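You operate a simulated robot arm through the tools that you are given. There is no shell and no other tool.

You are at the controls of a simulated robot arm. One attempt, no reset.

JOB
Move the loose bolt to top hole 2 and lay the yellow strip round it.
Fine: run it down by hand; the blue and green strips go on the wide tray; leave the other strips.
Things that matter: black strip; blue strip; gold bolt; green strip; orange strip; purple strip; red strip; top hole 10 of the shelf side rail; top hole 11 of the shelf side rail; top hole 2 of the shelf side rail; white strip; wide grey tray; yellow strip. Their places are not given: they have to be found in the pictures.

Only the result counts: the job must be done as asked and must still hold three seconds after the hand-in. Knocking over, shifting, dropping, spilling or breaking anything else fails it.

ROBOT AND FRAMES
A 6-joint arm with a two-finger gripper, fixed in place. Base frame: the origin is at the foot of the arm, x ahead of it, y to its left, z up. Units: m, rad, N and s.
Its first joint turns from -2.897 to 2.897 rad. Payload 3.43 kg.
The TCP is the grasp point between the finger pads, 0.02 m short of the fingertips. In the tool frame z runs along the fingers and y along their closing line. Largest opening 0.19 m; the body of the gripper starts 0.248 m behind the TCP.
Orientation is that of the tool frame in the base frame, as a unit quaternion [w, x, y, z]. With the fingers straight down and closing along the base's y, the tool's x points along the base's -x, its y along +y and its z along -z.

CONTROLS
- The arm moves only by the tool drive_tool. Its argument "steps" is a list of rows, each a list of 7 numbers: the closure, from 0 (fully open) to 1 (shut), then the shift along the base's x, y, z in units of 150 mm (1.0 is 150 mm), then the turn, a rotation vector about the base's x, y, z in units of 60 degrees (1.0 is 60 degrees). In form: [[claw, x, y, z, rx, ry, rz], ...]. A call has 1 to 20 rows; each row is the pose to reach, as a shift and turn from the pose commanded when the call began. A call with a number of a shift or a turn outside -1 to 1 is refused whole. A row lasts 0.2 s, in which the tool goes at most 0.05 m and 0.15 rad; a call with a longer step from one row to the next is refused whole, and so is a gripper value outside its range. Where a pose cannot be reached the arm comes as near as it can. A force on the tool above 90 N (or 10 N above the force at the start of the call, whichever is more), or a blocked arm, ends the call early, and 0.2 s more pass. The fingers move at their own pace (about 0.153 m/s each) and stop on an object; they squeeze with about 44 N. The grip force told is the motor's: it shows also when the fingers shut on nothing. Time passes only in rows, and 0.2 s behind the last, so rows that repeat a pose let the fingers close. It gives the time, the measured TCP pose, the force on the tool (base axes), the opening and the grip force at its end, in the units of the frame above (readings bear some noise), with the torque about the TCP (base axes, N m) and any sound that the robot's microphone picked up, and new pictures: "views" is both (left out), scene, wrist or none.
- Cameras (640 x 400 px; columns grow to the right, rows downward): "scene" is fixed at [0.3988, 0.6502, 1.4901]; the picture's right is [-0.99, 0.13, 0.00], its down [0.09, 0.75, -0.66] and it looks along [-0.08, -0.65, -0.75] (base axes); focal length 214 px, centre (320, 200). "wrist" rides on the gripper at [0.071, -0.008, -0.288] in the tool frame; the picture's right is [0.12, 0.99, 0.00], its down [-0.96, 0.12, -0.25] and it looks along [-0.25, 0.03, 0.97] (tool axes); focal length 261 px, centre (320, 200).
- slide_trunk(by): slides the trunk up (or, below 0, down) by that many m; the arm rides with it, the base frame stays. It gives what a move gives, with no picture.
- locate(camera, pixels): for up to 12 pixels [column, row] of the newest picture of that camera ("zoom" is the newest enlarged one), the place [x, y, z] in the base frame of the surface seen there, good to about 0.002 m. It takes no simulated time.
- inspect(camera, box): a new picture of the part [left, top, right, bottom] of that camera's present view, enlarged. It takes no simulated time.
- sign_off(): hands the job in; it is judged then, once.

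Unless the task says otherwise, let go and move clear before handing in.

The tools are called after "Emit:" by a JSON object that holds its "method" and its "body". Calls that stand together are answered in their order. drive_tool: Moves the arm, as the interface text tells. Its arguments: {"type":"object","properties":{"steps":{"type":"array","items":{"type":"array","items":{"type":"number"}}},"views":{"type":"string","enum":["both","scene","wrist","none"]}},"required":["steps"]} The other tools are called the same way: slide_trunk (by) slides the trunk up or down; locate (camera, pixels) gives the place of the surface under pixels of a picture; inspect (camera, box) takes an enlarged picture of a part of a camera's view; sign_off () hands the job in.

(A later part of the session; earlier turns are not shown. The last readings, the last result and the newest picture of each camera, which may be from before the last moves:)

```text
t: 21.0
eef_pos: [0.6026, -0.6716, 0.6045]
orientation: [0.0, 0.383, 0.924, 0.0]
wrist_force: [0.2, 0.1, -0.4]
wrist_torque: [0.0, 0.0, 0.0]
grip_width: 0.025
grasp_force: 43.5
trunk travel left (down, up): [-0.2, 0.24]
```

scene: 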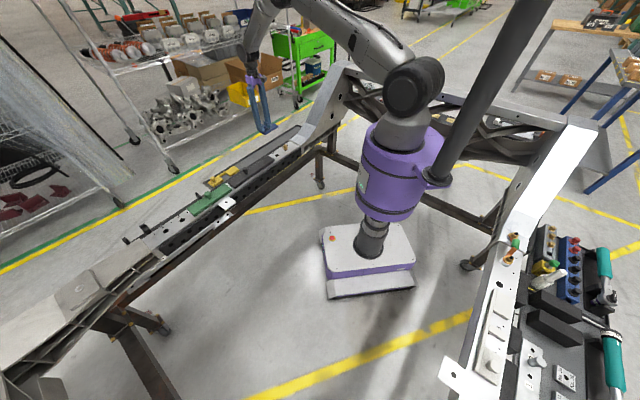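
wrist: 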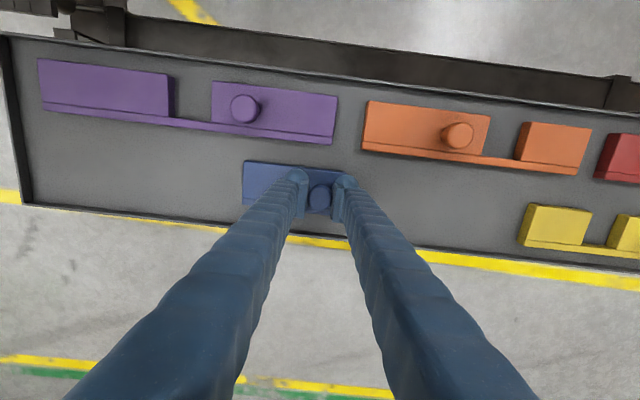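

Blue isn't touching yet; the force is about zero. I'll go down a few millimetres more until I feel contact, then open.

Emit:
{"method": "drive_tool", "body": {"steps": [[1, 0, 0, -0.015, 0, 0, 0], [1, 0, 0, -0.03, 0, 0, 0], [1, 0, 0, -0.03, 0, 0, 0]], "views": "none"}}

```text
t: 21.8
eef_pos: [0.6019, -0.6725, 0.6001]
orientation: [0.0, 0.383, 0.924, 0.0]
wrist_force: [0.7, 1.1, -1.2]
wrist_torque: [0.02, 0.0, 0.01]
grip_width: 0.0244
grasp_force: 44.2
trunk travel left (down, up): [-0.2, 0.24]
```

Emit:
{"method": "drive_tool", "body": {"steps": [[1, 0, 0, -0.01, 0, 0, 0], [1, 0, 0, -0.02, 0, 0, 0], [1, 0, 0, -0.02, 0, 0, 0]], "views": "wrist"}}

Emit:
{"method": "inspect", "body": {"camera": "wrist", "box": [220, 130, 380, 240]}}

```text
t: 22.6
eef_pos: [0.602, -0.6734, 0.596]
orientation: [0.001, 0.383, 0.924, 0.001]
wrist_force: [-2.0, 0.2, 9.0]
wrist_torque: [0.12, 0.14, 0.02]
grip_width: 0.0243
grasp_force: 43.6
trunk travel left (down, up): [-0.2, 0.24]
```

wrist: 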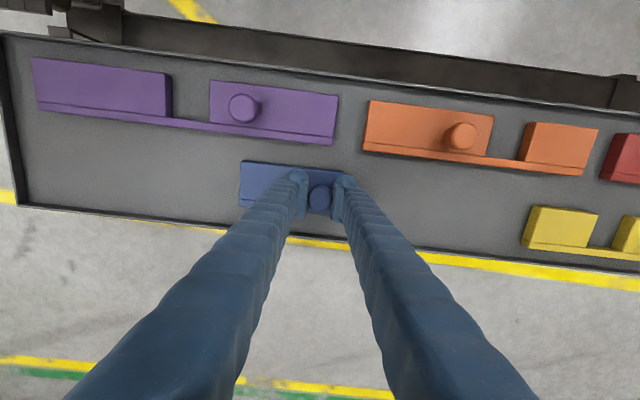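

```text
3.64 times, centred on (300, 185) of wrist
```

zoom: 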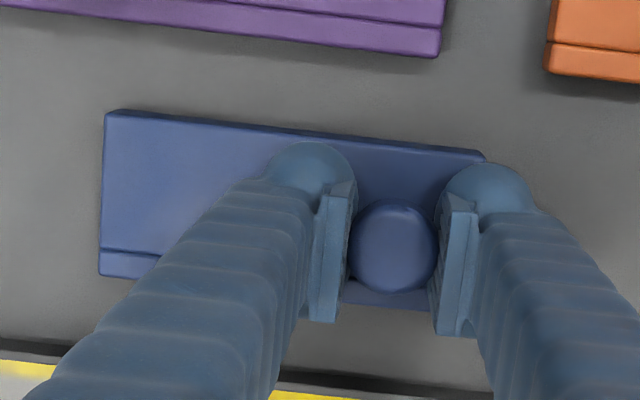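

A 9 N push shows blue is on the tray floor, inside the rim. I'll open and rise.

Emit:
{"method": "drive_tool", "body": {"steps": [[0.85, 0, 0, 0.01, 0, 0, 0], [0.7, 0, 0, 0.01, 0, 0, 0], [0.6, 0, 0, 0.02, 0, 0, 0], [0.6, 0, 0, 0.2, 0, 0, 0], [0.6, 0, 0, 0.5, 0, 0, 0], [0.6, 0, 0, 0.8, 0, 0, 0], [0.6, 0, 0, 1, 0, 0, 0]], "views": "wrist"}}

Emit:
{"method": "drive_tool", "body": {"steps": [[0.6, 0, 0, 0.3, 0, 0, 0], [0.6, 0, 0, 0.6, 0, 0, 0], [0.6, 0, 0, 0.9, 0, 0, 0], [0.6, 0, 0, 0.9, 0, 0, 0]], "views": "both"}}

```text
t: 24.2
eef_pos: [0.6012, -0.6693, 0.7476]
orientation: [-0.002, 0.383, 0.924, 0.001]
wrist_force: [0.0, 0.3, -0.2]
wrist_torque: [0.01, 0.0, -0.03]
grip_width: 0.0762
grasp_force: 0.0
trunk travel left (down, up): [-0.2, 0.24]
```

wrist: 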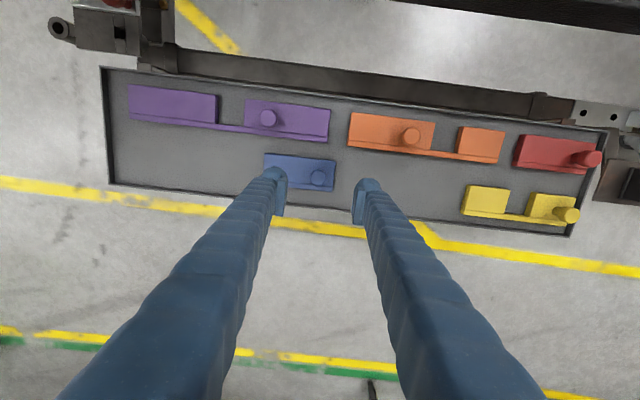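

```text
t: 25.2
eef_pos: [0.6001, -0.6686, 0.8807]
orientation: [-0.001, 0.383, 0.924, 0.0]
wrist_force: [0.2, -0.7, 0.5]
wrist_torque: [-0.06, 0.02, 0.03]
grip_width: 0.076
grasp_force: 0.0
trunk travel left (down, up): [-0.2, 0.24]
```

scene: 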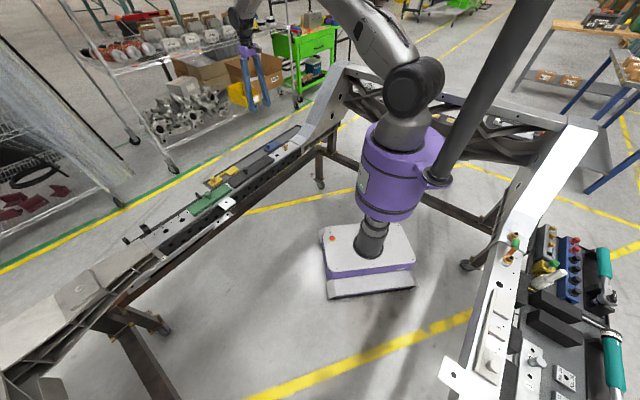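
wrist: 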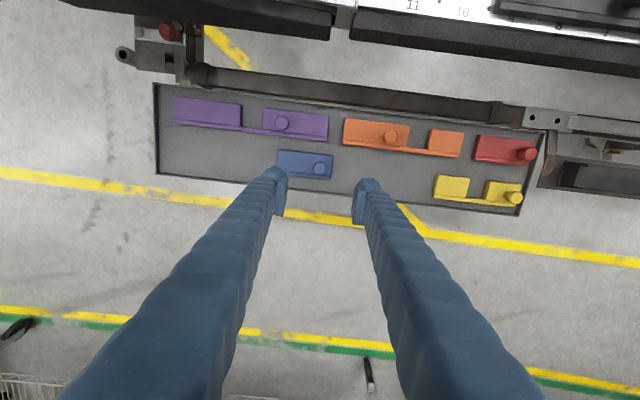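

Blue is lying in the tray. I'll measure the gap between blue and yellow for green.

Emit:
{"method": "locate", "body": {"camera": "wrist", "pixels": [[331, 178], [333, 158], [280, 151], [437, 175], [435, 196], [350, 145], [461, 158], [400, 190]]}}

```text
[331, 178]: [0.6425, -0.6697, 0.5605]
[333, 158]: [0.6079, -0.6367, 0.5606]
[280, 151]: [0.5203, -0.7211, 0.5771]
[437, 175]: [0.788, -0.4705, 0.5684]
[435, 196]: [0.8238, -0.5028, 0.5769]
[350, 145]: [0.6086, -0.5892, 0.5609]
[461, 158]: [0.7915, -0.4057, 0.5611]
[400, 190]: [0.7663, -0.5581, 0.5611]
```

The gap from s=-0.02 to 0.225 is roomy enough for green's 0.195 m. I'll go to green's knob at about (0.812, -0.047).

Emit:
{"method": "drive_tool", "body": {"steps": [[0.6, 0.094, 0.276, 0, 0, 0, 0], [0.6, 0.188, 0.552, 0, 0, 0, 0], [0.6, 0.283, 0.829, 0, 0, 0, 0]], "views": "none"}}

Emit:
{"method": "drive_tool", "body": {"steps": [[0.6, 0.094, 0.276, 0, 0, 0, 0], [0.6, 0.188, 0.552, 0, 0, 0, 0], [0.6, 0.283, 0.829, 0, 0, 0, 0]], "views": "none"}}

Emit:
{"method": "drive_tool", "body": {"steps": [[0.6, 0.094, 0.276, 0, 0, 0, 0], [0.6, 0.188, 0.552, 0, 0, 0, 0], [0.6, 0.283, 0.829, 0, 0, 0, 0]], "views": "none"}}

Emit:
{"method": "drive_tool", "body": {"steps": [[0.6, 0.094, 0.276, 0, 0, 0, 0], [0.6, 0.188, 0.552, 0, 0, 0, 0], [0.6, 0.283, 0.829, 0, 0, 0, 0]], "views": "none"}}

Emit:
{"method": "drive_tool", "body": {"steps": [[0.6, 0.094, 0.276, 0, 0, 0, 0], [0.6, 0.188, 0.552, 0, 0, 0, 0], [0.6, 0.283, 0.829, 0, 0, 0, 0], [0.6, 0.283, 0.829, 0, 0, 0, 0]], "views": "both"}}

```text
t: 26.0
eef_pos: [0.643, -0.5462, 0.8793]
orientation: [0.0, 0.383, 0.924, 0.001]
wrist_force: [0.4, -1.1, -0.4]
wrist_torque: [0.05, -0.05, 0.0]
grip_width: 0.0761
grasp_force: 0.1
trunk travel left (down, up): [-0.2, 0.24]
```

```text
t: 26.8
eef_pos: [0.6846, -0.4225, 0.8798]
orientation: [-0.001, 0.383, 0.924, 0.0]
wrist_force: [0.1, 0.9, 0.8]
wrist_torque: [0.02, 0.03, 0.07]
grip_width: 0.0759
grasp_force: 0.1
trunk travel left (down, up): [-0.2, 0.24]
```

```text
t: 27.6
eef_pos: [0.7284, -0.2989, 0.8823]
orientation: [-0.001, 0.384, 0.924, -0.001]
wrist_force: [-0.6, -0.7, -0.3]
wrist_torque: [-0.01, 0.03, -0.03]
grip_width: 0.0761
grasp_force: 0.0
trunk travel left (down, up): [-0.2, 0.24]
```

```text
t: 28.4
eef_pos: [0.7716, -0.176, 0.8808]
orientation: [0.0, 0.383, 0.924, 0.0]
wrist_force: [0.2, -0.2, -0.6]
wrist_torque: [-0.04, -0.03, 0.01]
grip_width: 0.0761
grasp_force: 0.0
trunk travel left (down, up): [-0.2, 0.24]
```

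```text
t: 29.4
eef_pos: [0.8138, -0.0519, 0.881]
orientation: [0.0, 0.383, 0.924, 0.0]
wrist_force: [0.3, -0.4, -0.2]
wrist_torque: [-0.09, 0.01, -0.03]
grip_width: 0.0761
grasp_force: 0.0
trunk travel left (down, up): [-0.2, 0.24]
```

scene: 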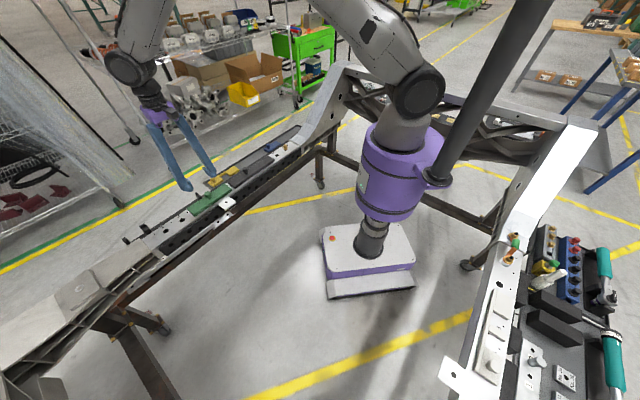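
wrist: 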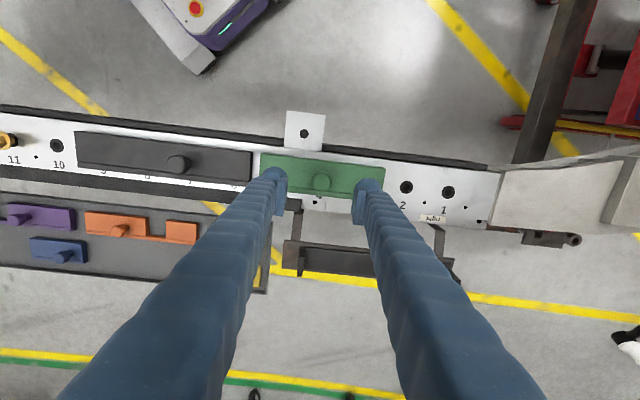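

Green's knob is at (322,182), between the fingers. I'll measure it, and holes 1 and 2 at (448,192) and (406,187).

Emit:
{"method": "locate", "body": {"camera": "wrist", "pixels": [[322, 182], [314, 182], [330, 182], [322, 175], [322, 189], [406, 187], [448, 192], [262, 155], [383, 165], [57, 145]]}}

Emit:
{"method": "inspect", "body": {"camera": "wrist", "box": [250, 130, 490, 230]}}

```text
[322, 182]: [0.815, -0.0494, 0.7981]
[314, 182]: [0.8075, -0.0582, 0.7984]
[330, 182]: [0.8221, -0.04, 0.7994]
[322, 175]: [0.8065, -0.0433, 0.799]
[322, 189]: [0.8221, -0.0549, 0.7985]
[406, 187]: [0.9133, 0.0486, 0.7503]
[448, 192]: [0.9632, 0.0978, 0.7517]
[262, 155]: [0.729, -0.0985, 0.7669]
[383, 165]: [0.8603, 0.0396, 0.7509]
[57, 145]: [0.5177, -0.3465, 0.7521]
```

```text
2.67 times, centred on (370, 180) of wrist
```

zoom: 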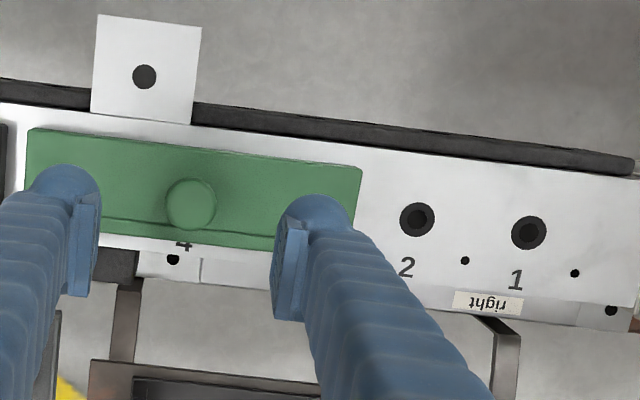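

The knob centre is (0.8145, -0.0497). I'll descend and grip.

Emit:
{"method": "drive_tool", "body": {"steps": [[0.65, 0.005, 0.013, -0.2, 0, 0, 0], [0.65, 0.005, 0.013, -0.4, 0, 0, 0], [0.65, 0.005, 0.013, -0.55, 0, 0, 0], [0.65, 0.005, 0.013, -0.605, 0, 0, 0], [0.65, 0.005, 0.013, -0.605, 0, 0, 0], [0.8, 0.005, 0.013, -0.605, 0, 0, 0], [1, 0.005, 0.013, -0.605, 0, 0, 0], [1, 0.005, 0.013, -0.605, 0, 0, 0], [1, 0.005, 0.013, -0.605, 0, 0, 0]], "views": "wrist"}}

```text
t: 31.4
eef_pos: [0.8143, -0.0489, 0.7914]
orientation: [0.0, 0.383, 0.924, 0.001]
wrist_force: [-0.9, 0.5, -1.0]
wrist_torque: [-0.02, -0.02, 0.03]
grip_width: 0.0267
grasp_force: 44.7
trunk travel left (down, up): [-0.2, 0.24]
```

wrist: 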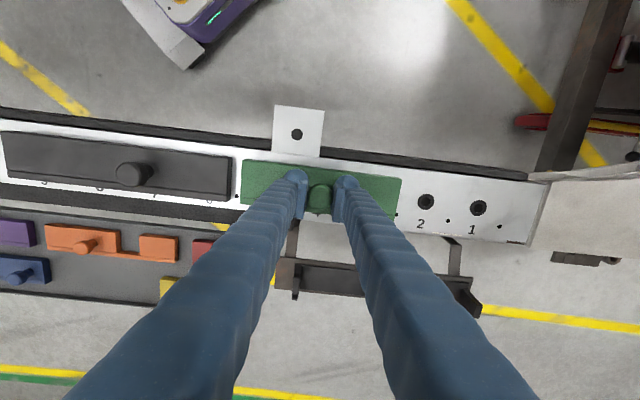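

Green's knob is held. I'll lift it and carry it towards the tray.

Emit:
{"method": "drive_tool", "body": {"steps": [[1, 0, 0, 0.03, 0, 0, 0], [1, 0, 0, 0.1, 0, 0, 0], [1, 0, 0, 0.3, 0, 0, 0], [1, 0, 0, 0.6, 0, 0, 0], [1, 0, 0, 0.6, 0, 0, 0]], "views": "scene"}}

Emit:
{"method": "drive_tool", "body": {"steps": [[1, -0.058, -0.287, 0, 0, 0, 0], [1, -0.116, -0.573, 0, 0, 0, 0], [1, -0.173, -0.86, 0, 0, 0, 0]], "views": "none"}}

Emit:
{"method": "drive_tool", "body": {"steps": [[1, -0.058, -0.287, 0, 0, 0, 0], [1, -0.116, -0.573, 0, 0, 0, 0], [1, -0.173, -0.86, 0, 0, 0, 0]], "views": "none"}}

Emit:
{"method": "drive_tool", "body": {"steps": [[1, -0.058, -0.287, 0, 0, 0, 0], [1, -0.116, -0.573, 0, 0, 0, 0], [1, -0.173, -0.86, 0, 0, 0, 0]], "views": "none"}}

Emit:
{"method": "drive_tool", "body": {"steps": [[1, -0.058, -0.287, 0, 0, 0, 0], [1, -0.116, -0.573, 0, 0, 0, 0], [1, -0.173, -0.86, 0, 0, 0, 0], [1, -0.173, -0.86, 0, 0, 0, 0]], "views": "both"}}

```text
t: 32.6
eef_pos: [0.8148, -0.0479, 0.8803]
orientation: [-0.001, 0.383, 0.924, -0.001]
wrist_force: [-0.1, 1.3, -1.6]
wrist_torque: [-0.02, -0.02, 0.0]
grip_width: 0.027
grasp_force: 44.1
trunk travel left (down, up): [-0.2, 0.24]
```

scene: 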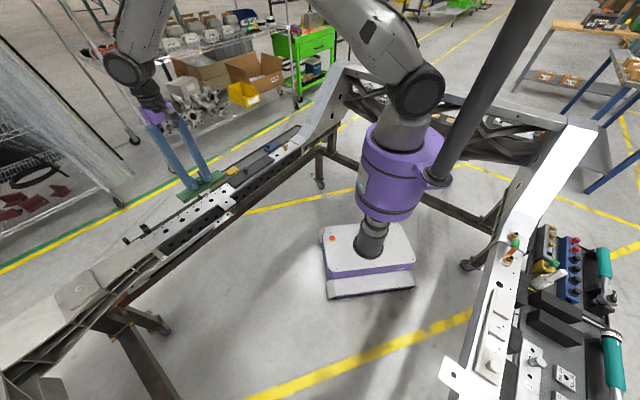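

```text
t: 33.4
eef_pos: [0.7869, -0.1776, 0.8815]
orientation: [0.0, 0.382, 0.924, 0.001]
wrist_force: [-0.3, -0.1, -1.7]
wrist_torque: [-0.02, -0.01, -0.01]
grip_width: 0.0267
grasp_force: 44.2
trunk travel left (down, up): [-0.2, 0.24]
```

```text
t: 34.2
eef_pos: [0.7623, -0.3055, 0.8836]
orientation: [-0.001, 0.382, 0.924, 0.0]
wrist_force: [0.5, -0.4, -1.0]
wrist_torque: [-0.01, 0.0, -0.01]
grip_width: 0.0265
grasp_force: 43.5
trunk travel left (down, up): [-0.2, 0.24]
```

```text
t: 35.0
eef_pos: [0.7374, -0.4362, 0.8825]
orientation: [0.0, 0.382, 0.924, 0.0]
wrist_force: [0.6, 0.1, -1.0]
wrist_torque: [-0.03, 0.0, -0.02]
grip_width: 0.0266
grasp_force: 43.8
trunk travel left (down, up): [-0.2, 0.24]
```

```text
t: 36.0
eef_pos: [0.7098, -0.5645, 0.8808]
orientation: [0.0, 0.383, 0.924, 0.001]
wrist_force: [0.2, 0.6, -1.7]
wrist_torque: [0.11, 0.0, -0.01]
grip_width: 0.0265
grasp_force: 44.1
trunk travel left (down, up): [-0.2, 0.24]
```

scene: 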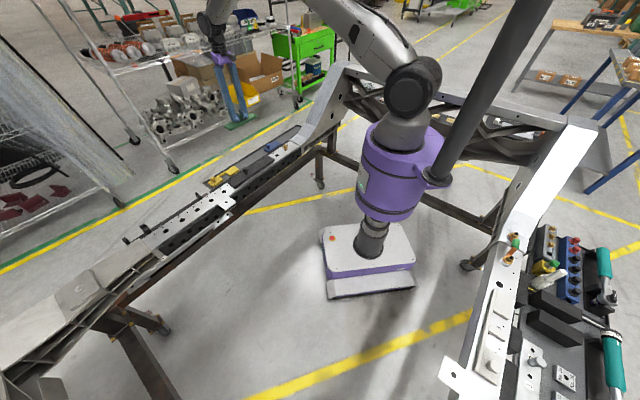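
wrist: 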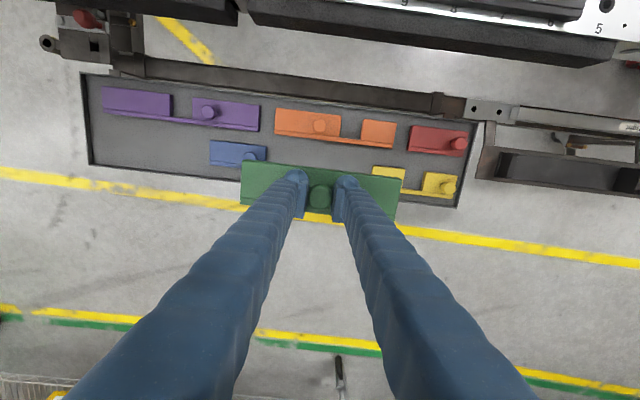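

Green is over the gap between blue and yellow. I'll lower it in two stages and check before it touches down.

Emit:
{"method": "drive_tool", "body": {"steps": [[1, 0, 0, -0.3, 0, 0, 0], [1, 0, 0, -0.6, 0, 0, 0], [1, 0, 0, -0.9, 0, 0, 0], [1, 0, 0, -1, 0, 0, 0]], "views": "none"}}

Emit:
{"method": "drive_tool", "body": {"steps": [[1, 0, 0, -0.25, 0, 0, 0], [1, 0, 0, -0.5, 0, 0, 0], [1, 0, 0, -0.6, 0, 0, 0], [1, 0, 0, -0.65, 0, 0, 0], [1, 0, 0, -0.65, 0, 0, 0]], "views": "both"}}

Emit:
{"method": "inspect", "body": {"camera": "wrist", "box": [180, 100, 500, 260]}}

```text
t: 37.0
eef_pos: [0.7104, -0.565, 0.7329]
orientation: [0.001, 0.383, 0.924, 0.0]
wrist_force: [0.4, -0.7, -1.6]
wrist_torque: [0.05, 0.03, 0.02]
grip_width: 0.0264
grasp_force: 43.4
trunk travel left (down, up): [-0.2, 0.24]
```

```text
t: 38.2
eef_pos: [0.7112, -0.565, 0.6348]
orientation: [0.0, 0.383, 0.924, 0.0]
wrist_force: [0.5, 0.4, -1.2]
wrist_torque: [0.03, 0.0, 0.0]
grip_width: 0.0263
grasp_force: 44.1
trunk travel left (down, up): [-0.2, 0.24]
```

scene: 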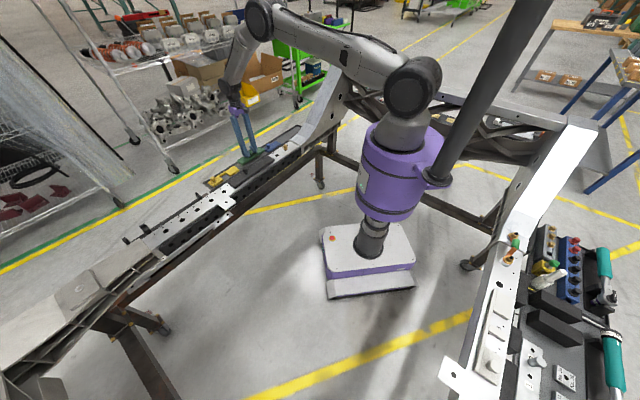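
wrist: 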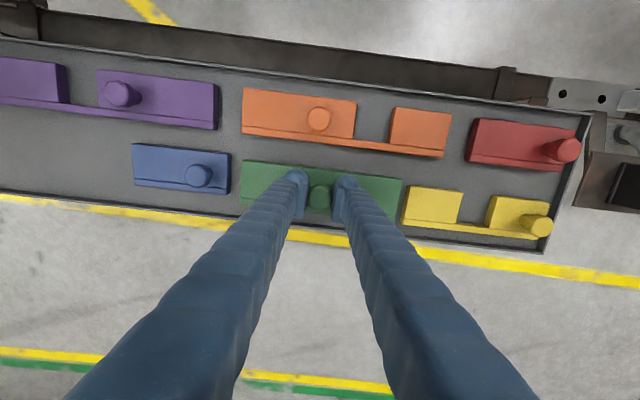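

```text
2.00 times, centred on (340, 180) of wrist
```

zoom: 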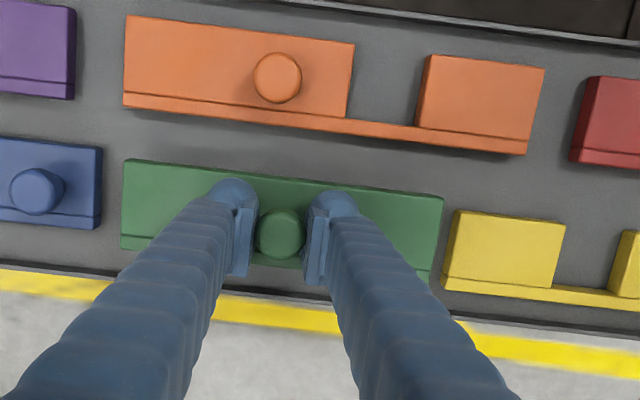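

Emit:
{"method": "locate", "body": {"camera": "wrist", "pixels": [[400, 182], [398, 208], [408, 188], [404, 215], [243, 163], [228, 180]]}}

```text
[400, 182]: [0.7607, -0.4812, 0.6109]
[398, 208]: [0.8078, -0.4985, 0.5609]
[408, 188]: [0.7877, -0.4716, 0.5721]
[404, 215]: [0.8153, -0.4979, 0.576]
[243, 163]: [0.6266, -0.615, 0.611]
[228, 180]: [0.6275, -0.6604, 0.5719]
```

Green's ends at s=0.008 and 0.198 clear blue (-0.023) and yellow (0.2235). I'll set it down.

Emit:
{"method": "drive_tool", "body": {"steps": [[1, 0, 0, -0.1, 0, 0, 0], [1, 0, 0, -0.18, 0, 0, 0], [1, 0, 0, -0.22, 0, 0, 0], [1, 0, 0, -0.235, 0, 0, 0], [1, 0, 0, -0.25, 0, 0, 0], [1, 0, 0, -0.25, 0, 0, 0]], "views": "none"}}

```text
t: 39.6
eef_pos: [0.7119, -0.5661, 0.598]
orientation: [0.0, 0.383, 0.924, 0.0]
wrist_force: [-3.9, 0.0, 12.6]
wrist_torque: [0.11, 0.12, 0.04]
grip_width: 0.0245
grasp_force: 44.4
trunk travel left (down, up): [-0.2, 0.24]
```

Contact at 12.6 N, so green is down. I'll open and rise.

Emit:
{"method": "drive_tool", "body": {"steps": [[0.85, 0, 0, 0.015, 0, 0, 0], [0.7, 0, 0, 0.02, 0, 0, 0], [0.6, 0, 0, 0.03, 0, 0, 0], [0.6, 0, 0, 0.2, 0, 0, 0], [0.6, 0, 0, 0.5, 0, 0, 0], [0.6, 0, 0, 0.8, 0, 0, 0], [0.6, 0, 0, 1, 0, 0, 0]], "views": "none"}}

Emit:
{"method": "drive_tool", "body": {"steps": [[0.6, 0, 0, 0.3, 0, 0, 0], [0.6, 0, 0, 0.6, 0, 0, 0], [0.6, 0, 0, 0.9, 0, 0, 0], [0.6, 0, 0, 1, 0, 0, 0]], "views": "both"}}

Emit:
{"method": "inspect", "body": {"camera": "wrist", "box": [60, 60, 500, 260]}}

```text
t: 41.2
eef_pos: [0.7107, -0.5635, 0.747]
orientation: [-0.001, 0.382, 0.924, 0.001]
wrist_force: [-0.1, 0.1, -0.4]
wrist_torque: [0.0, -0.01, 0.04]
grip_width: 0.076
grasp_force: 0.0
trunk travel left (down, up): [-0.2, 0.24]
```

```text
t: 42.2
eef_pos: [0.7111, -0.5656, 0.8962]
orientation: [-0.001, 0.383, 0.924, 0.0]
wrist_force: [0.0, 0.2, -0.7]
wrist_torque: [0.01, -0.02, -0.02]
grip_width: 0.0761
grasp_force: 0.0
trunk travel left (down, up): [-0.2, 0.24]
```

scene: 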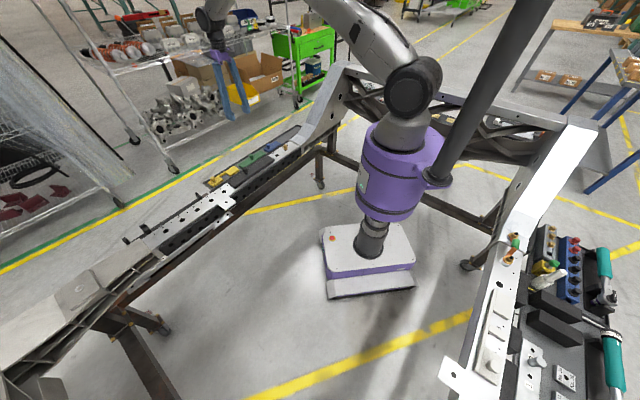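
wrist: 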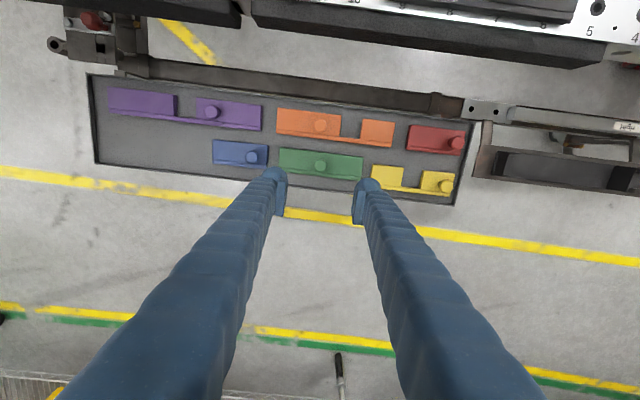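

```text
1.45 times, centred on (280, 160) of wrist
```

zoom: 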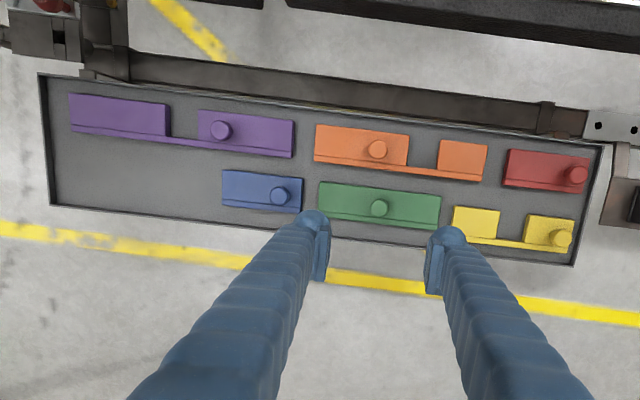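

All the tray items lie flat. Next is the bolt: I'll move above hole 11.

Emit:
{"method": "drive_tool", "body": {"steps": [[0.6, -0.203, 0.14, 0, 0, 0, 0], [0.6, -0.406, 0.28, 0, 0, 0, 0], [0.6, -0.61, 0.42, 0, 0, 0, 0], [0.6, -0.813, 0.563, 0, 0, 0, 0]], "views": "none"}}

Emit:
{"method": "drive_tool", "body": {"steps": [[0.6, -0.203, 0.14, 0, 0, 0, 0], [0.6, -0.406, 0.28, 0, 0, 0, 0], [0.6, -0.61, 0.42, 0, 0, 0, 0], [0.6, -0.813, 0.563, 0, 0, 0, 0], [0.6, -0.813, 0.563, -0.2, 0, 0, 0], [0.6, -0.813, 0.563, -0.2, 0, 0, 0]], "views": "both"}}

Emit:
{"method": "inspect", "body": {"camera": "wrist", "box": [270, 140, 370, 220]}}

Emit:
{"method": "inspect", "body": {"camera": "scene", "box": [255, 110, 335, 170]}}

```text
t: 43.2
eef_pos: [0.587, -0.48, 0.895]
orientation: [0.0, 0.382, 0.924, 0.0]
wrist_force: [0.1, -0.1, -0.5]
wrist_torque: [0.02, -0.07, 0.03]
grip_width: 0.0759
grasp_force: 0.0
trunk travel left (down, up): [-0.2, 0.24]
```

```text
t: 44.6
eef_pos: [0.4672, -0.3979, 0.8657]
orientation: [-0.001, 0.383, 0.924, 0.0]
wrist_force: [0.5, -0.7, -0.6]
wrist_torque: [0.08, 0.04, 0.01]
grip_width: 0.0761
grasp_force: 0.1
trunk travel left (down, up): [-0.2, 0.24]
```

scene: 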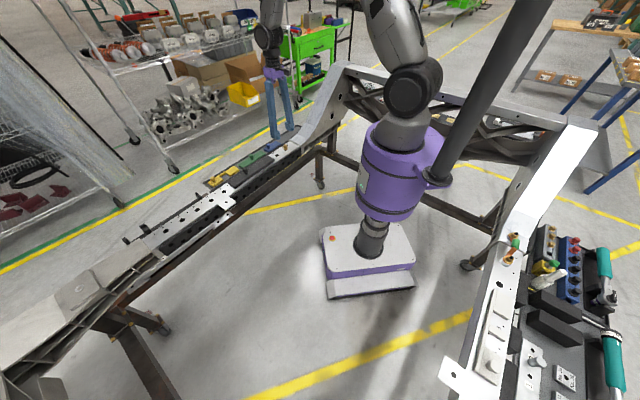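
wrist: 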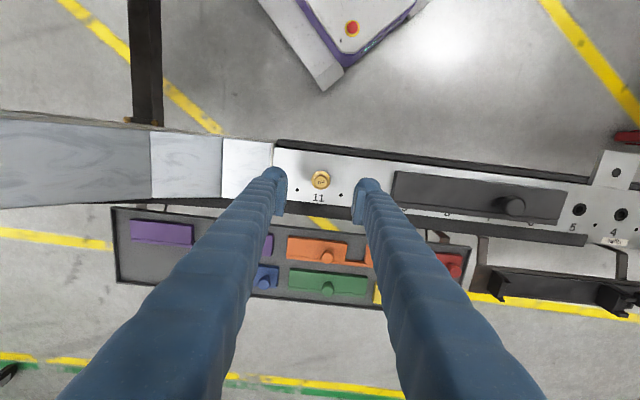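

```text
5.00 times, centred on (320, 180) of wrist
```

zoom: 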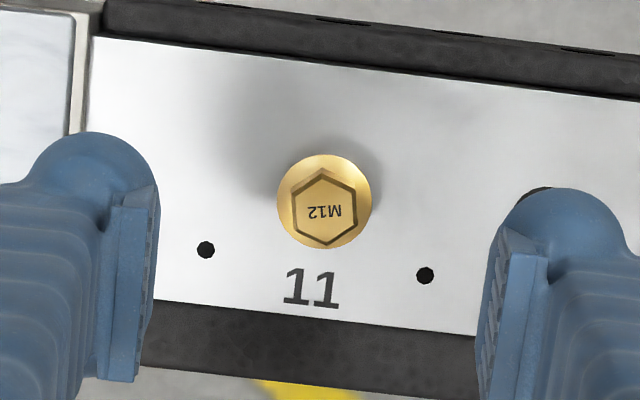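

```text
6.67 times, centred on (295, 140) of scene
```

zoom: 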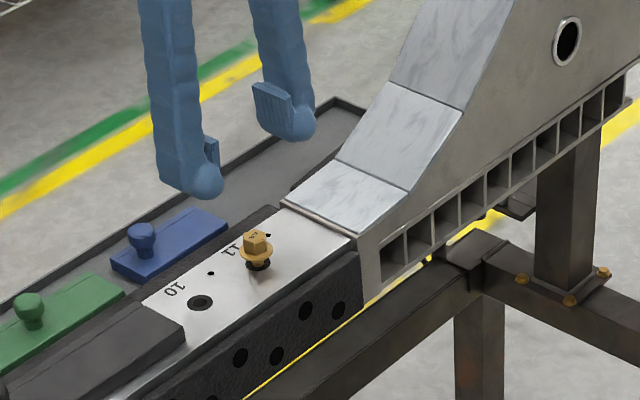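

The bolt stands proud in hole 11 with black thread showing under its flange, and its hex flats nearly face the jaws. I'll measure its heights and centre.

Emit:
{"method": "inspect", "body": {"camera": "wrist", "box": [300, 165, 340, 195]}}

Emit:
{"method": "locate", "body": {"camera": "wrist", "pixels": [[320.5, 181.5], [320.5, 175], [320.5, 188.5], [314.5, 181], [327, 182], [321, 190], [312.5, 180], [329.5, 180], [321, 171.5], [335, 176]]}}

```text
13.33 times, centred on (320, 180) of wrist
```

zoom: 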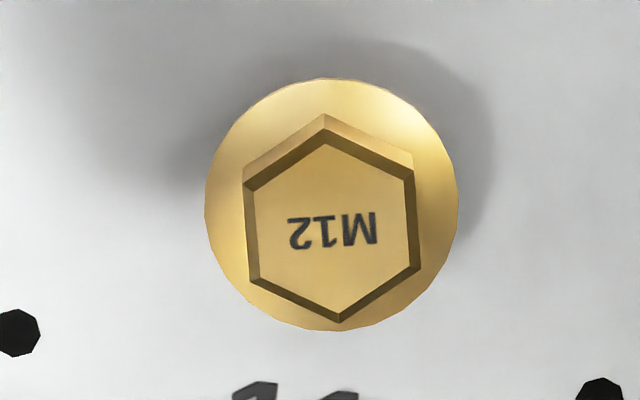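

```text
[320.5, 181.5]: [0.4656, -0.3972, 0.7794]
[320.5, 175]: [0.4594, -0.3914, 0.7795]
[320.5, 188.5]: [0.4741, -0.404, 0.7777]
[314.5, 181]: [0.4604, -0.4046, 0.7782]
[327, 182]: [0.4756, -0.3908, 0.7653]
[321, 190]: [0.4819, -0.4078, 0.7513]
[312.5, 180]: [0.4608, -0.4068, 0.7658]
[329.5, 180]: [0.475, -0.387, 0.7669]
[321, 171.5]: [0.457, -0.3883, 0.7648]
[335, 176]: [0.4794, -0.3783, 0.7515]
```

The head top is at 0.779 and the flange top at 0.766, with 18 mm flats turned about 11° from the jaws. I'll turn +11°, go down to TCP z≈0.780 and close.

Emit:
{"method": "drive_tool", "body": {"steps": [[0.65, 0, 0.004, -0.1, 0, 0, 0.09], [0.7, 0, 0.004, -0.2, 0, 0, 0.18], [0.7, 0, 0.004, -0.4, 0, 0, 0.18], [0.7, 0, 0.004, -0.5, 0, 0, 0.18], [0.7, 0, 0.004, -0.565, 0, 0, 0.18], [0.7, 0, 0.004, -0.565, 0, 0, 0.18]], "views": "wrist"}}

Emit:
{"method": "inspect", "body": {"camera": "wrist", "box": [270, 150, 370, 230]}}

Emit:
{"method": "inspect", "body": {"camera": "scene", "box": [260, 120, 320, 165]}}

```text
t: 46.0
eef_pos: [0.4668, -0.3951, 0.7799]
orientation: [0.0, 0.294, 0.956, 0.0]
wrist_force: [-0.7, 0.3, -1.0]
wrist_torque: [-0.01, 0.03, -0.02]
grip_width: 0.0572
grasp_force: 0.0
trunk travel left (down, up): [-0.2, 0.24]
```

wrist: 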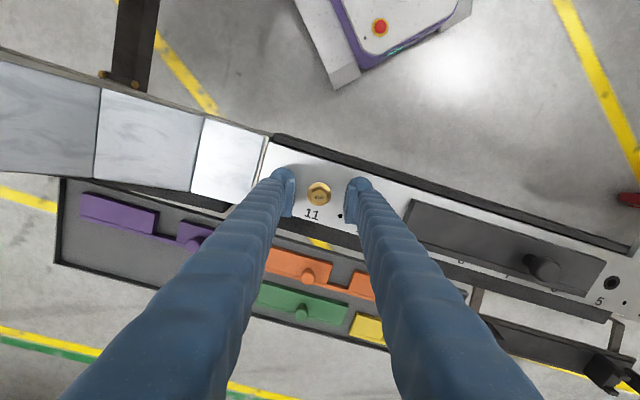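

```text
5.00 times, centred on (320, 190) of wrist
```

zoom: 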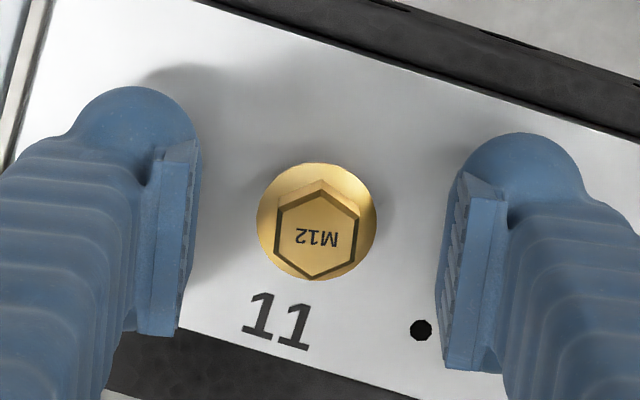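

```text
8.89 times, centred on (290, 142) of scene
```

zoom: 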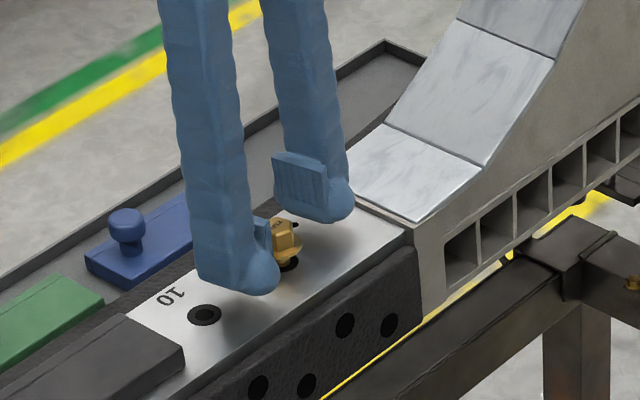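

The bolt is centred between the pads, with about 6° of turn still to correct. I'll do that and close.

Emit:
{"method": "drive_tool", "body": {"steps": [[0.7, 0, -0.004, 0, 0, 0, 0.1], [0.75, 0, -0.004, 0, 0, 0, 0.1], [0.85, 0, -0.004, 0, 0, 0, 0.1], [0.95, 0, -0.004, 0, 0, 0, 0.1], [1, 0, -0.004, 0, 0, 0, 0.1], [1, 0, -0.004, 0, 0, 0, 0.1]], "views": "wrist"}}

Emit:
{"method": "inspect", "body": {"camera": "wrist", "box": [270, 150, 370, 230]}}

Emit:
{"method": "inspect", "body": {"camera": "scene", "box": [260, 120, 320, 165]}}

```text
t: 47.4
eef_pos: [0.4677, -0.3962, 0.782]
orientation: [0.0, 0.244, 0.97, 0.0]
wrist_force: [0.3, -3.8, 27.4]
wrist_torque: [0.06, 0.19, 0.0]
grip_width: 0.0182
grasp_force: 44.0
trunk travel left (down, up): [-0.2, 0.24]
```

wrist: 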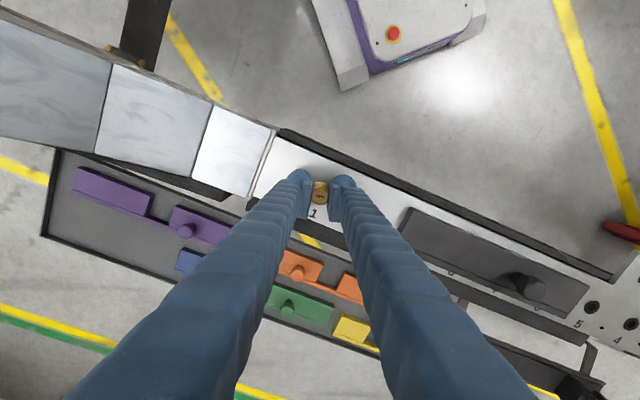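

```text
5.00 times, centred on (320, 190) of wrist
```

zoom: 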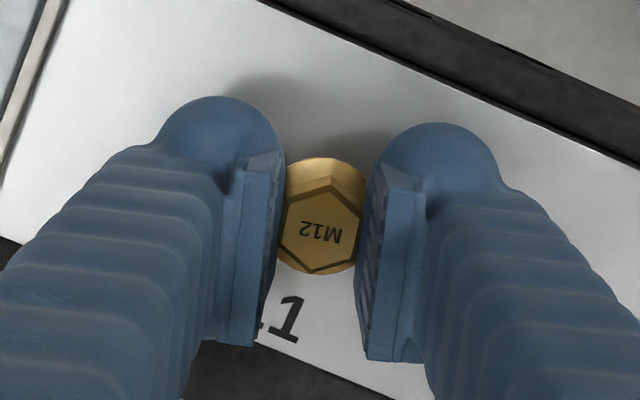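

```text
8.89 times, centred on (290, 142) of scene
```

zoom: 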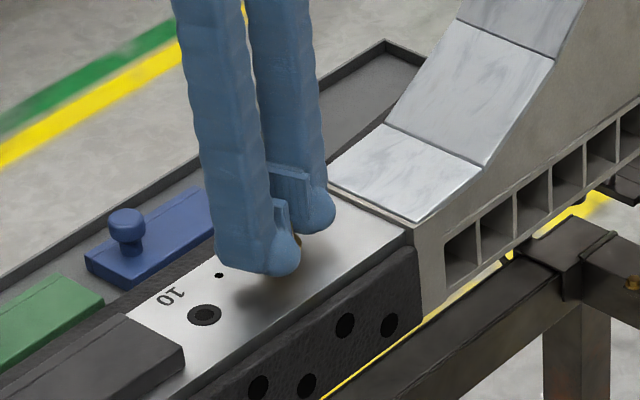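

The hex is gripped (opening 0.0182), but the fingertips press on the flange with 27 N. I'll ease up in small steps to see whether the bolt lifts freely or is threaded.

Emit:
{"method": "drive_tool", "body": {"steps": [[1, 0, 0, 0.01, 0, 0, 0], [1, 0, 0, 0.02, 0, 0, 0], [1, 0, 0, 0.03, 0, 0, 0], [1, 0, 0, 0.03, 0, 0, 0]], "views": "none"}}

```text
t: 48.4
eef_pos: [0.4666, -0.3951, 0.7857]
orientation: [-0.001, 0.244, 0.97, 0.0]
wrist_force: [-0.7, -0.1, -0.7]
wrist_torque: [0.01, 0.0, 0.0]
grip_width: 0.0184
grasp_force: 43.9
trunk travel left (down, up): [-0.2, 0.24]
```

Emit:
{"method": "drive_tool", "body": {"steps": [[1, 0, 0, 0.02, 0, 0, 0], [1, 0, 0, 0.04, 0, 0, 0], [1, 0, 0, 0.06, 0, 0, 0], [1, 0, 0, 0.06, 0, 0, 0]], "views": "wrist"}}

Emit:
{"method": "inspect", "body": {"camera": "wrist", "box": [270, 150, 370, 230]}}

Emit:
{"method": "inspect", "body": {"camera": "scene", "box": [260, 120, 320, 165]}}

```text
t: 49.4
eef_pos: [0.4675, -0.3967, 0.7941]
orientation: [-0.001, 0.244, 0.97, 0.0]
wrist_force: [-0.6, 0.6, -0.2]
wrist_torque: [-0.01, -0.02, 0.01]
grip_width: 0.0181
grasp_force: 43.5
trunk travel left (down, up): [-0.2, 0.24]
```

wrist: 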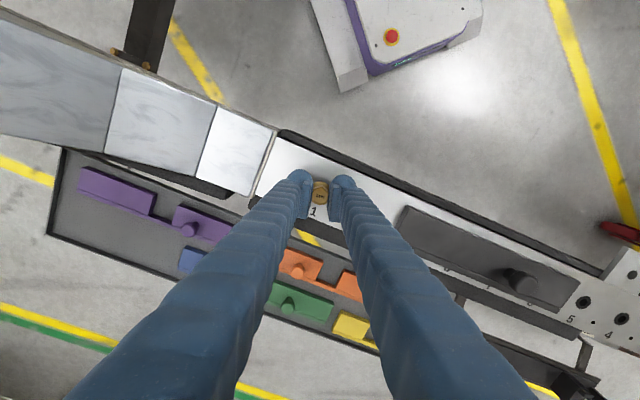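

```text
5.00 times, centred on (320, 190) of wrist
```

zoom: 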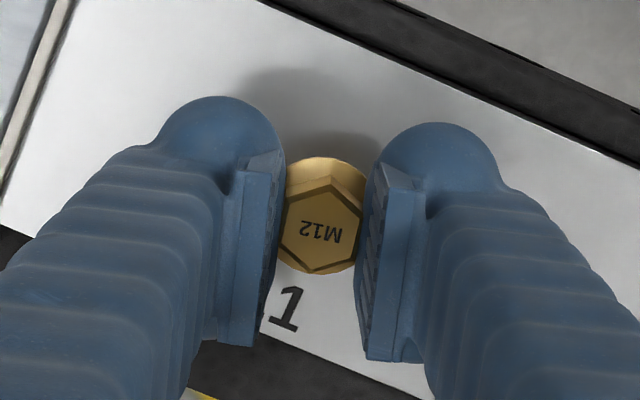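

```text
8.89 times, centred on (290, 142) of scene
```

zoom: 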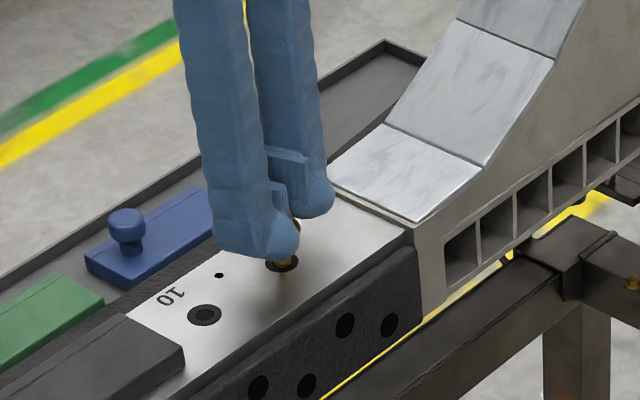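

The bolt rises with the hand and no load, so it was only standing in the hole. I'll lift it clear and look at its shank.

Emit:
{"method": "drive_tool", "body": {"steps": [[1, 0, 0, 0.15, 0, 0, 0], [1, 0, 0, 0.3, 0, 0, 0], [1, 0, 0, 0.5, 0, 0, 0], [1, 0, 0, 0.66, 0, 0, 0], [1, 0, 0, 0.66, 0, 0, 0]], "views": "both"}}

Emit:
{"method": "inspect", "body": {"camera": "wrist", "box": [270, 150, 370, 230]}}

Emit:
{"method": "inspect", "body": {"camera": "scene", "box": [260, 100, 320, 160]}}

```text
t: 50.6
eef_pos: [0.4668, -0.3949, 0.8935]
orientation: [0.0, 0.243, 0.97, 0.0]
wrist_force: [0.0, 0.4, -0.9]
wrist_torque: [-0.04, 0.0, 0.05]
grip_width: 0.018
grasp_force: 44.1
trunk travel left (down, up): [-0.2, 0.24]
```

scene: 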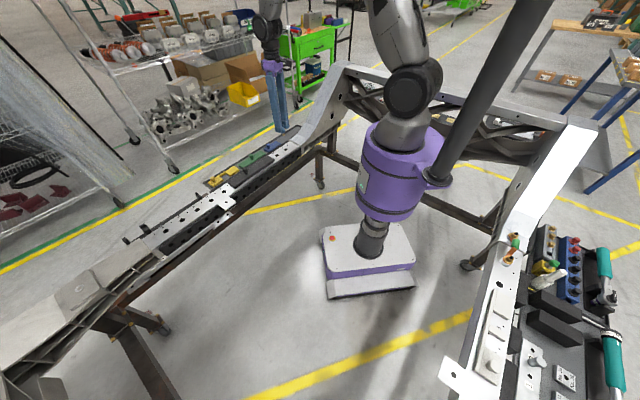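
wrist: 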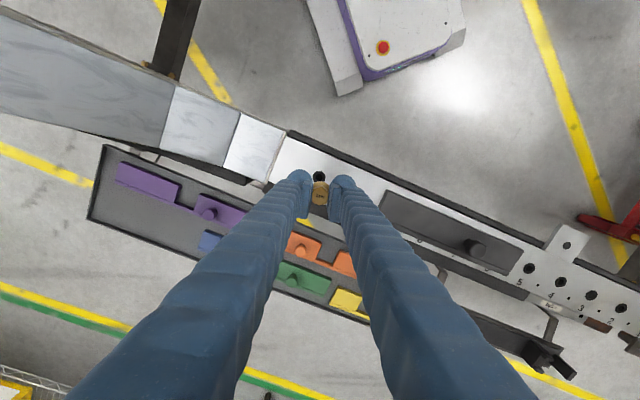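

```text
5.00 times, centred on (320, 190) of wrist
```

zoom: 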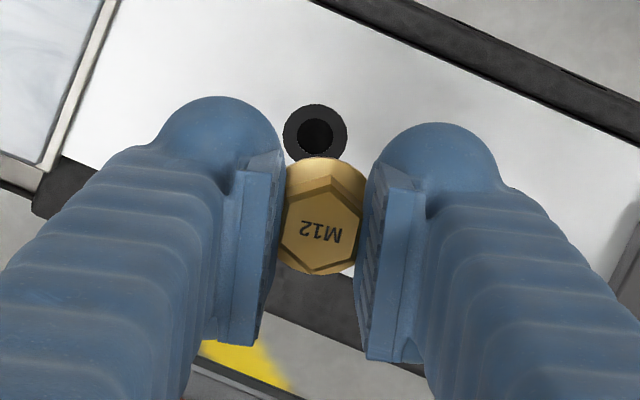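

```text
6.67 times, centred on (290, 130) of scene
```

zoom: 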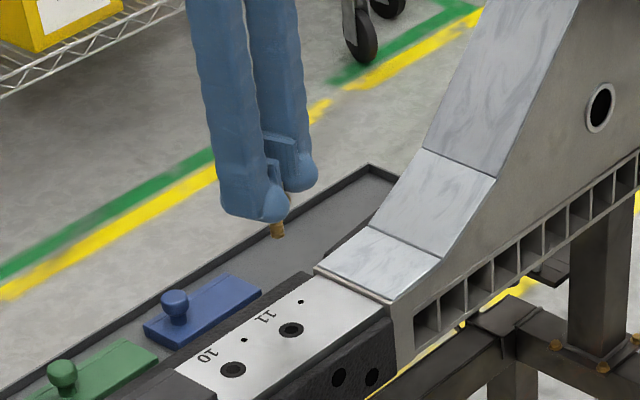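

The bolt hangs straight and hole 11 is empty, with a dark threaded insert. I'll compare the head's position with the TCP and then carry it towards hole 2.

Emit:
{"method": "locate", "body": {"camera": "wrist", "pixels": [[319, 177], [319, 194], [320, 198], [321, 201], [319, 184]]}}

Emit:
{"method": "drive_tool", "body": {"steps": [[1, 0.198, 0.197, 0, 0, 0, 0], [1, 0.396, 0.394, 0, 0, 0, 0], [1, 0.594, 0.592, 0, 0, 0, 0], [1, 0.792, 0.79, 0, 0, 0, 0], [1, 0.989, 0.987, 0, 0, 0, 0]], "views": "none"}}

Emit:
{"method": "drive_tool", "body": {"steps": [[1, 0.198, 0.197, 0, 0, 0, 0], [1, 0.396, 0.394, 0, 0, 0, 0], [1, 0.594, 0.592, 0, 0, 0, 0], [1, 0.792, 0.79, 0, 0, 0, 0], [1, 0.989, 0.987, 0, 0, 0, 0]], "views": "none"}}

Emit:
{"method": "drive_tool", "body": {"steps": [[1, 0.198, 0.197, 0, 0, 0, 0], [1, 0.396, 0.394, 0, 0, 0, 0], [1, 0.594, 0.592, 0, 0, 0, 0], [1, 0.75, 0.79, 0, 0, 0, 0], [1, 0.85, 0.987, 0, 0, 0, 0], [1, 0.85, 0.987, 0, 0, 0, 0]], "views": "both"}}

```text
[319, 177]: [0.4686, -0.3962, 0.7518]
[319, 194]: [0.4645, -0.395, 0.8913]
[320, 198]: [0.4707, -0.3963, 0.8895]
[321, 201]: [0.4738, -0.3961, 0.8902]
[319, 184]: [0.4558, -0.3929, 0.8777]
```

```text
t: 51.8
eef_pos: [0.6169, -0.2465, 0.8947]
orientation: [0.0, 0.243, 0.97, 0.001]
wrist_force: [-0.2, 0.8, -1.0]
wrist_torque: [-0.02, 0.03, 0.03]
grip_width: 0.0181
grasp_force: 43.7
trunk travel left (down, up): [-0.2, 0.24]
```

```text
t: 53.0
eef_pos: [0.7653, -0.0995, 0.8935]
orientation: [-0.001, 0.243, 0.97, 0.0]
wrist_force: [-0.2, 0.5, -1.2]
wrist_torque: [0.01, -0.01, 0.0]
grip_width: 0.0185
grasp_force: 43.8
trunk travel left (down, up): [-0.2, 0.24]
```

```text
t: 54.4
eef_pos: [0.8933, 0.0505, 0.8919]
orientation: [-0.001, 0.244, 0.97, 0.0]
wrist_force: [-0.9, 0.5, -0.8]
wrist_torque: [-0.1, 0.0, -0.01]
grip_width: 0.0184
grasp_force: 44.2
trunk travel left (down, up): [-0.2, 0.24]
```

scene: 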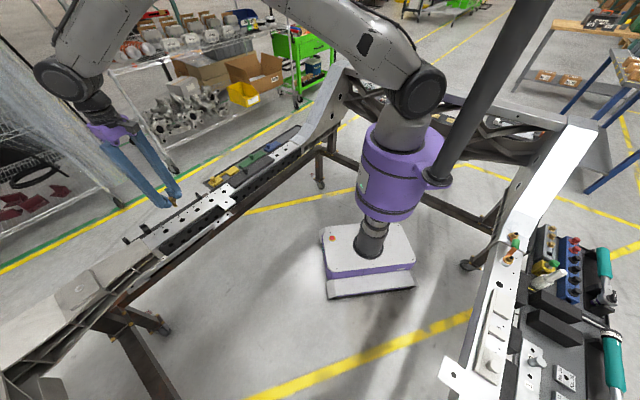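
wrist: 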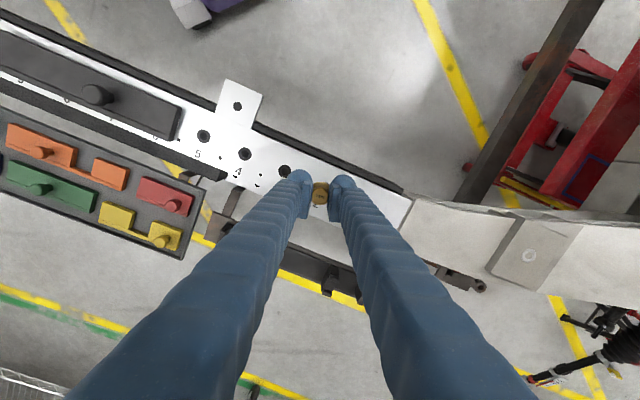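

Holes 3, 4 and 5 show at (285,171), (245,154) and (203,136). I'll locate their centres to extrapolate hole 2, which the hand hides.

Emit:
{"method": "inspect", "body": {"camera": "wrist", "box": [180, 110, 380, 230]}}

Emit:
{"method": "locate", "body": {"camera": "wrist", "pixels": [[285, 171], [279, 171], [291, 171], [285, 165.5], [285, 177], [245, 154], [239, 154], [251, 154], [203, 136], [197, 136], [209, 136]]}}

Emit:
{"method": "inspect", "body": {"camera": "scene", "box": [120, 170, 240, 250]}}

```text
3.20 times, centred on (280, 170) of wrist
```

zoom: 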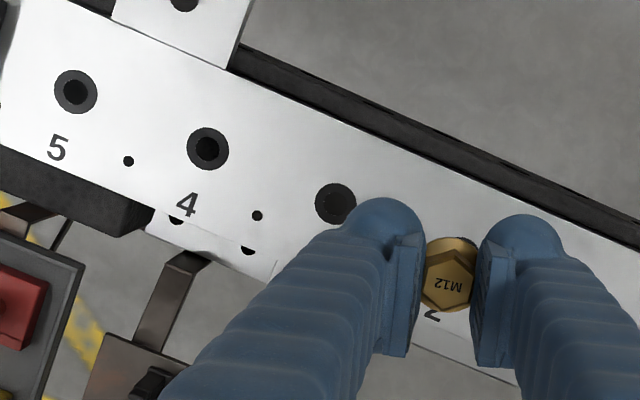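

```text
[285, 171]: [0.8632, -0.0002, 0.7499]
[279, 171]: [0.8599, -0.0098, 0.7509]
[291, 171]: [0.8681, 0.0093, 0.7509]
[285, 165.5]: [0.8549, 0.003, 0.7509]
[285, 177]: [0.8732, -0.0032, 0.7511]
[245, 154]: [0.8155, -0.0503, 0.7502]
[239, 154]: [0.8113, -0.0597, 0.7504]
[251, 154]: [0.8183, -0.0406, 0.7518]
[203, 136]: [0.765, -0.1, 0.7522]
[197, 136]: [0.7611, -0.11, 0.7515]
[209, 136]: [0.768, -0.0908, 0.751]
```

```text
5.00 times, centred on (180, 210) of scene
```

zoom: 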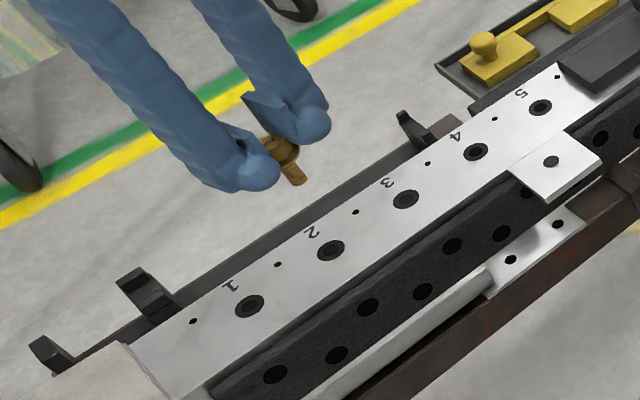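

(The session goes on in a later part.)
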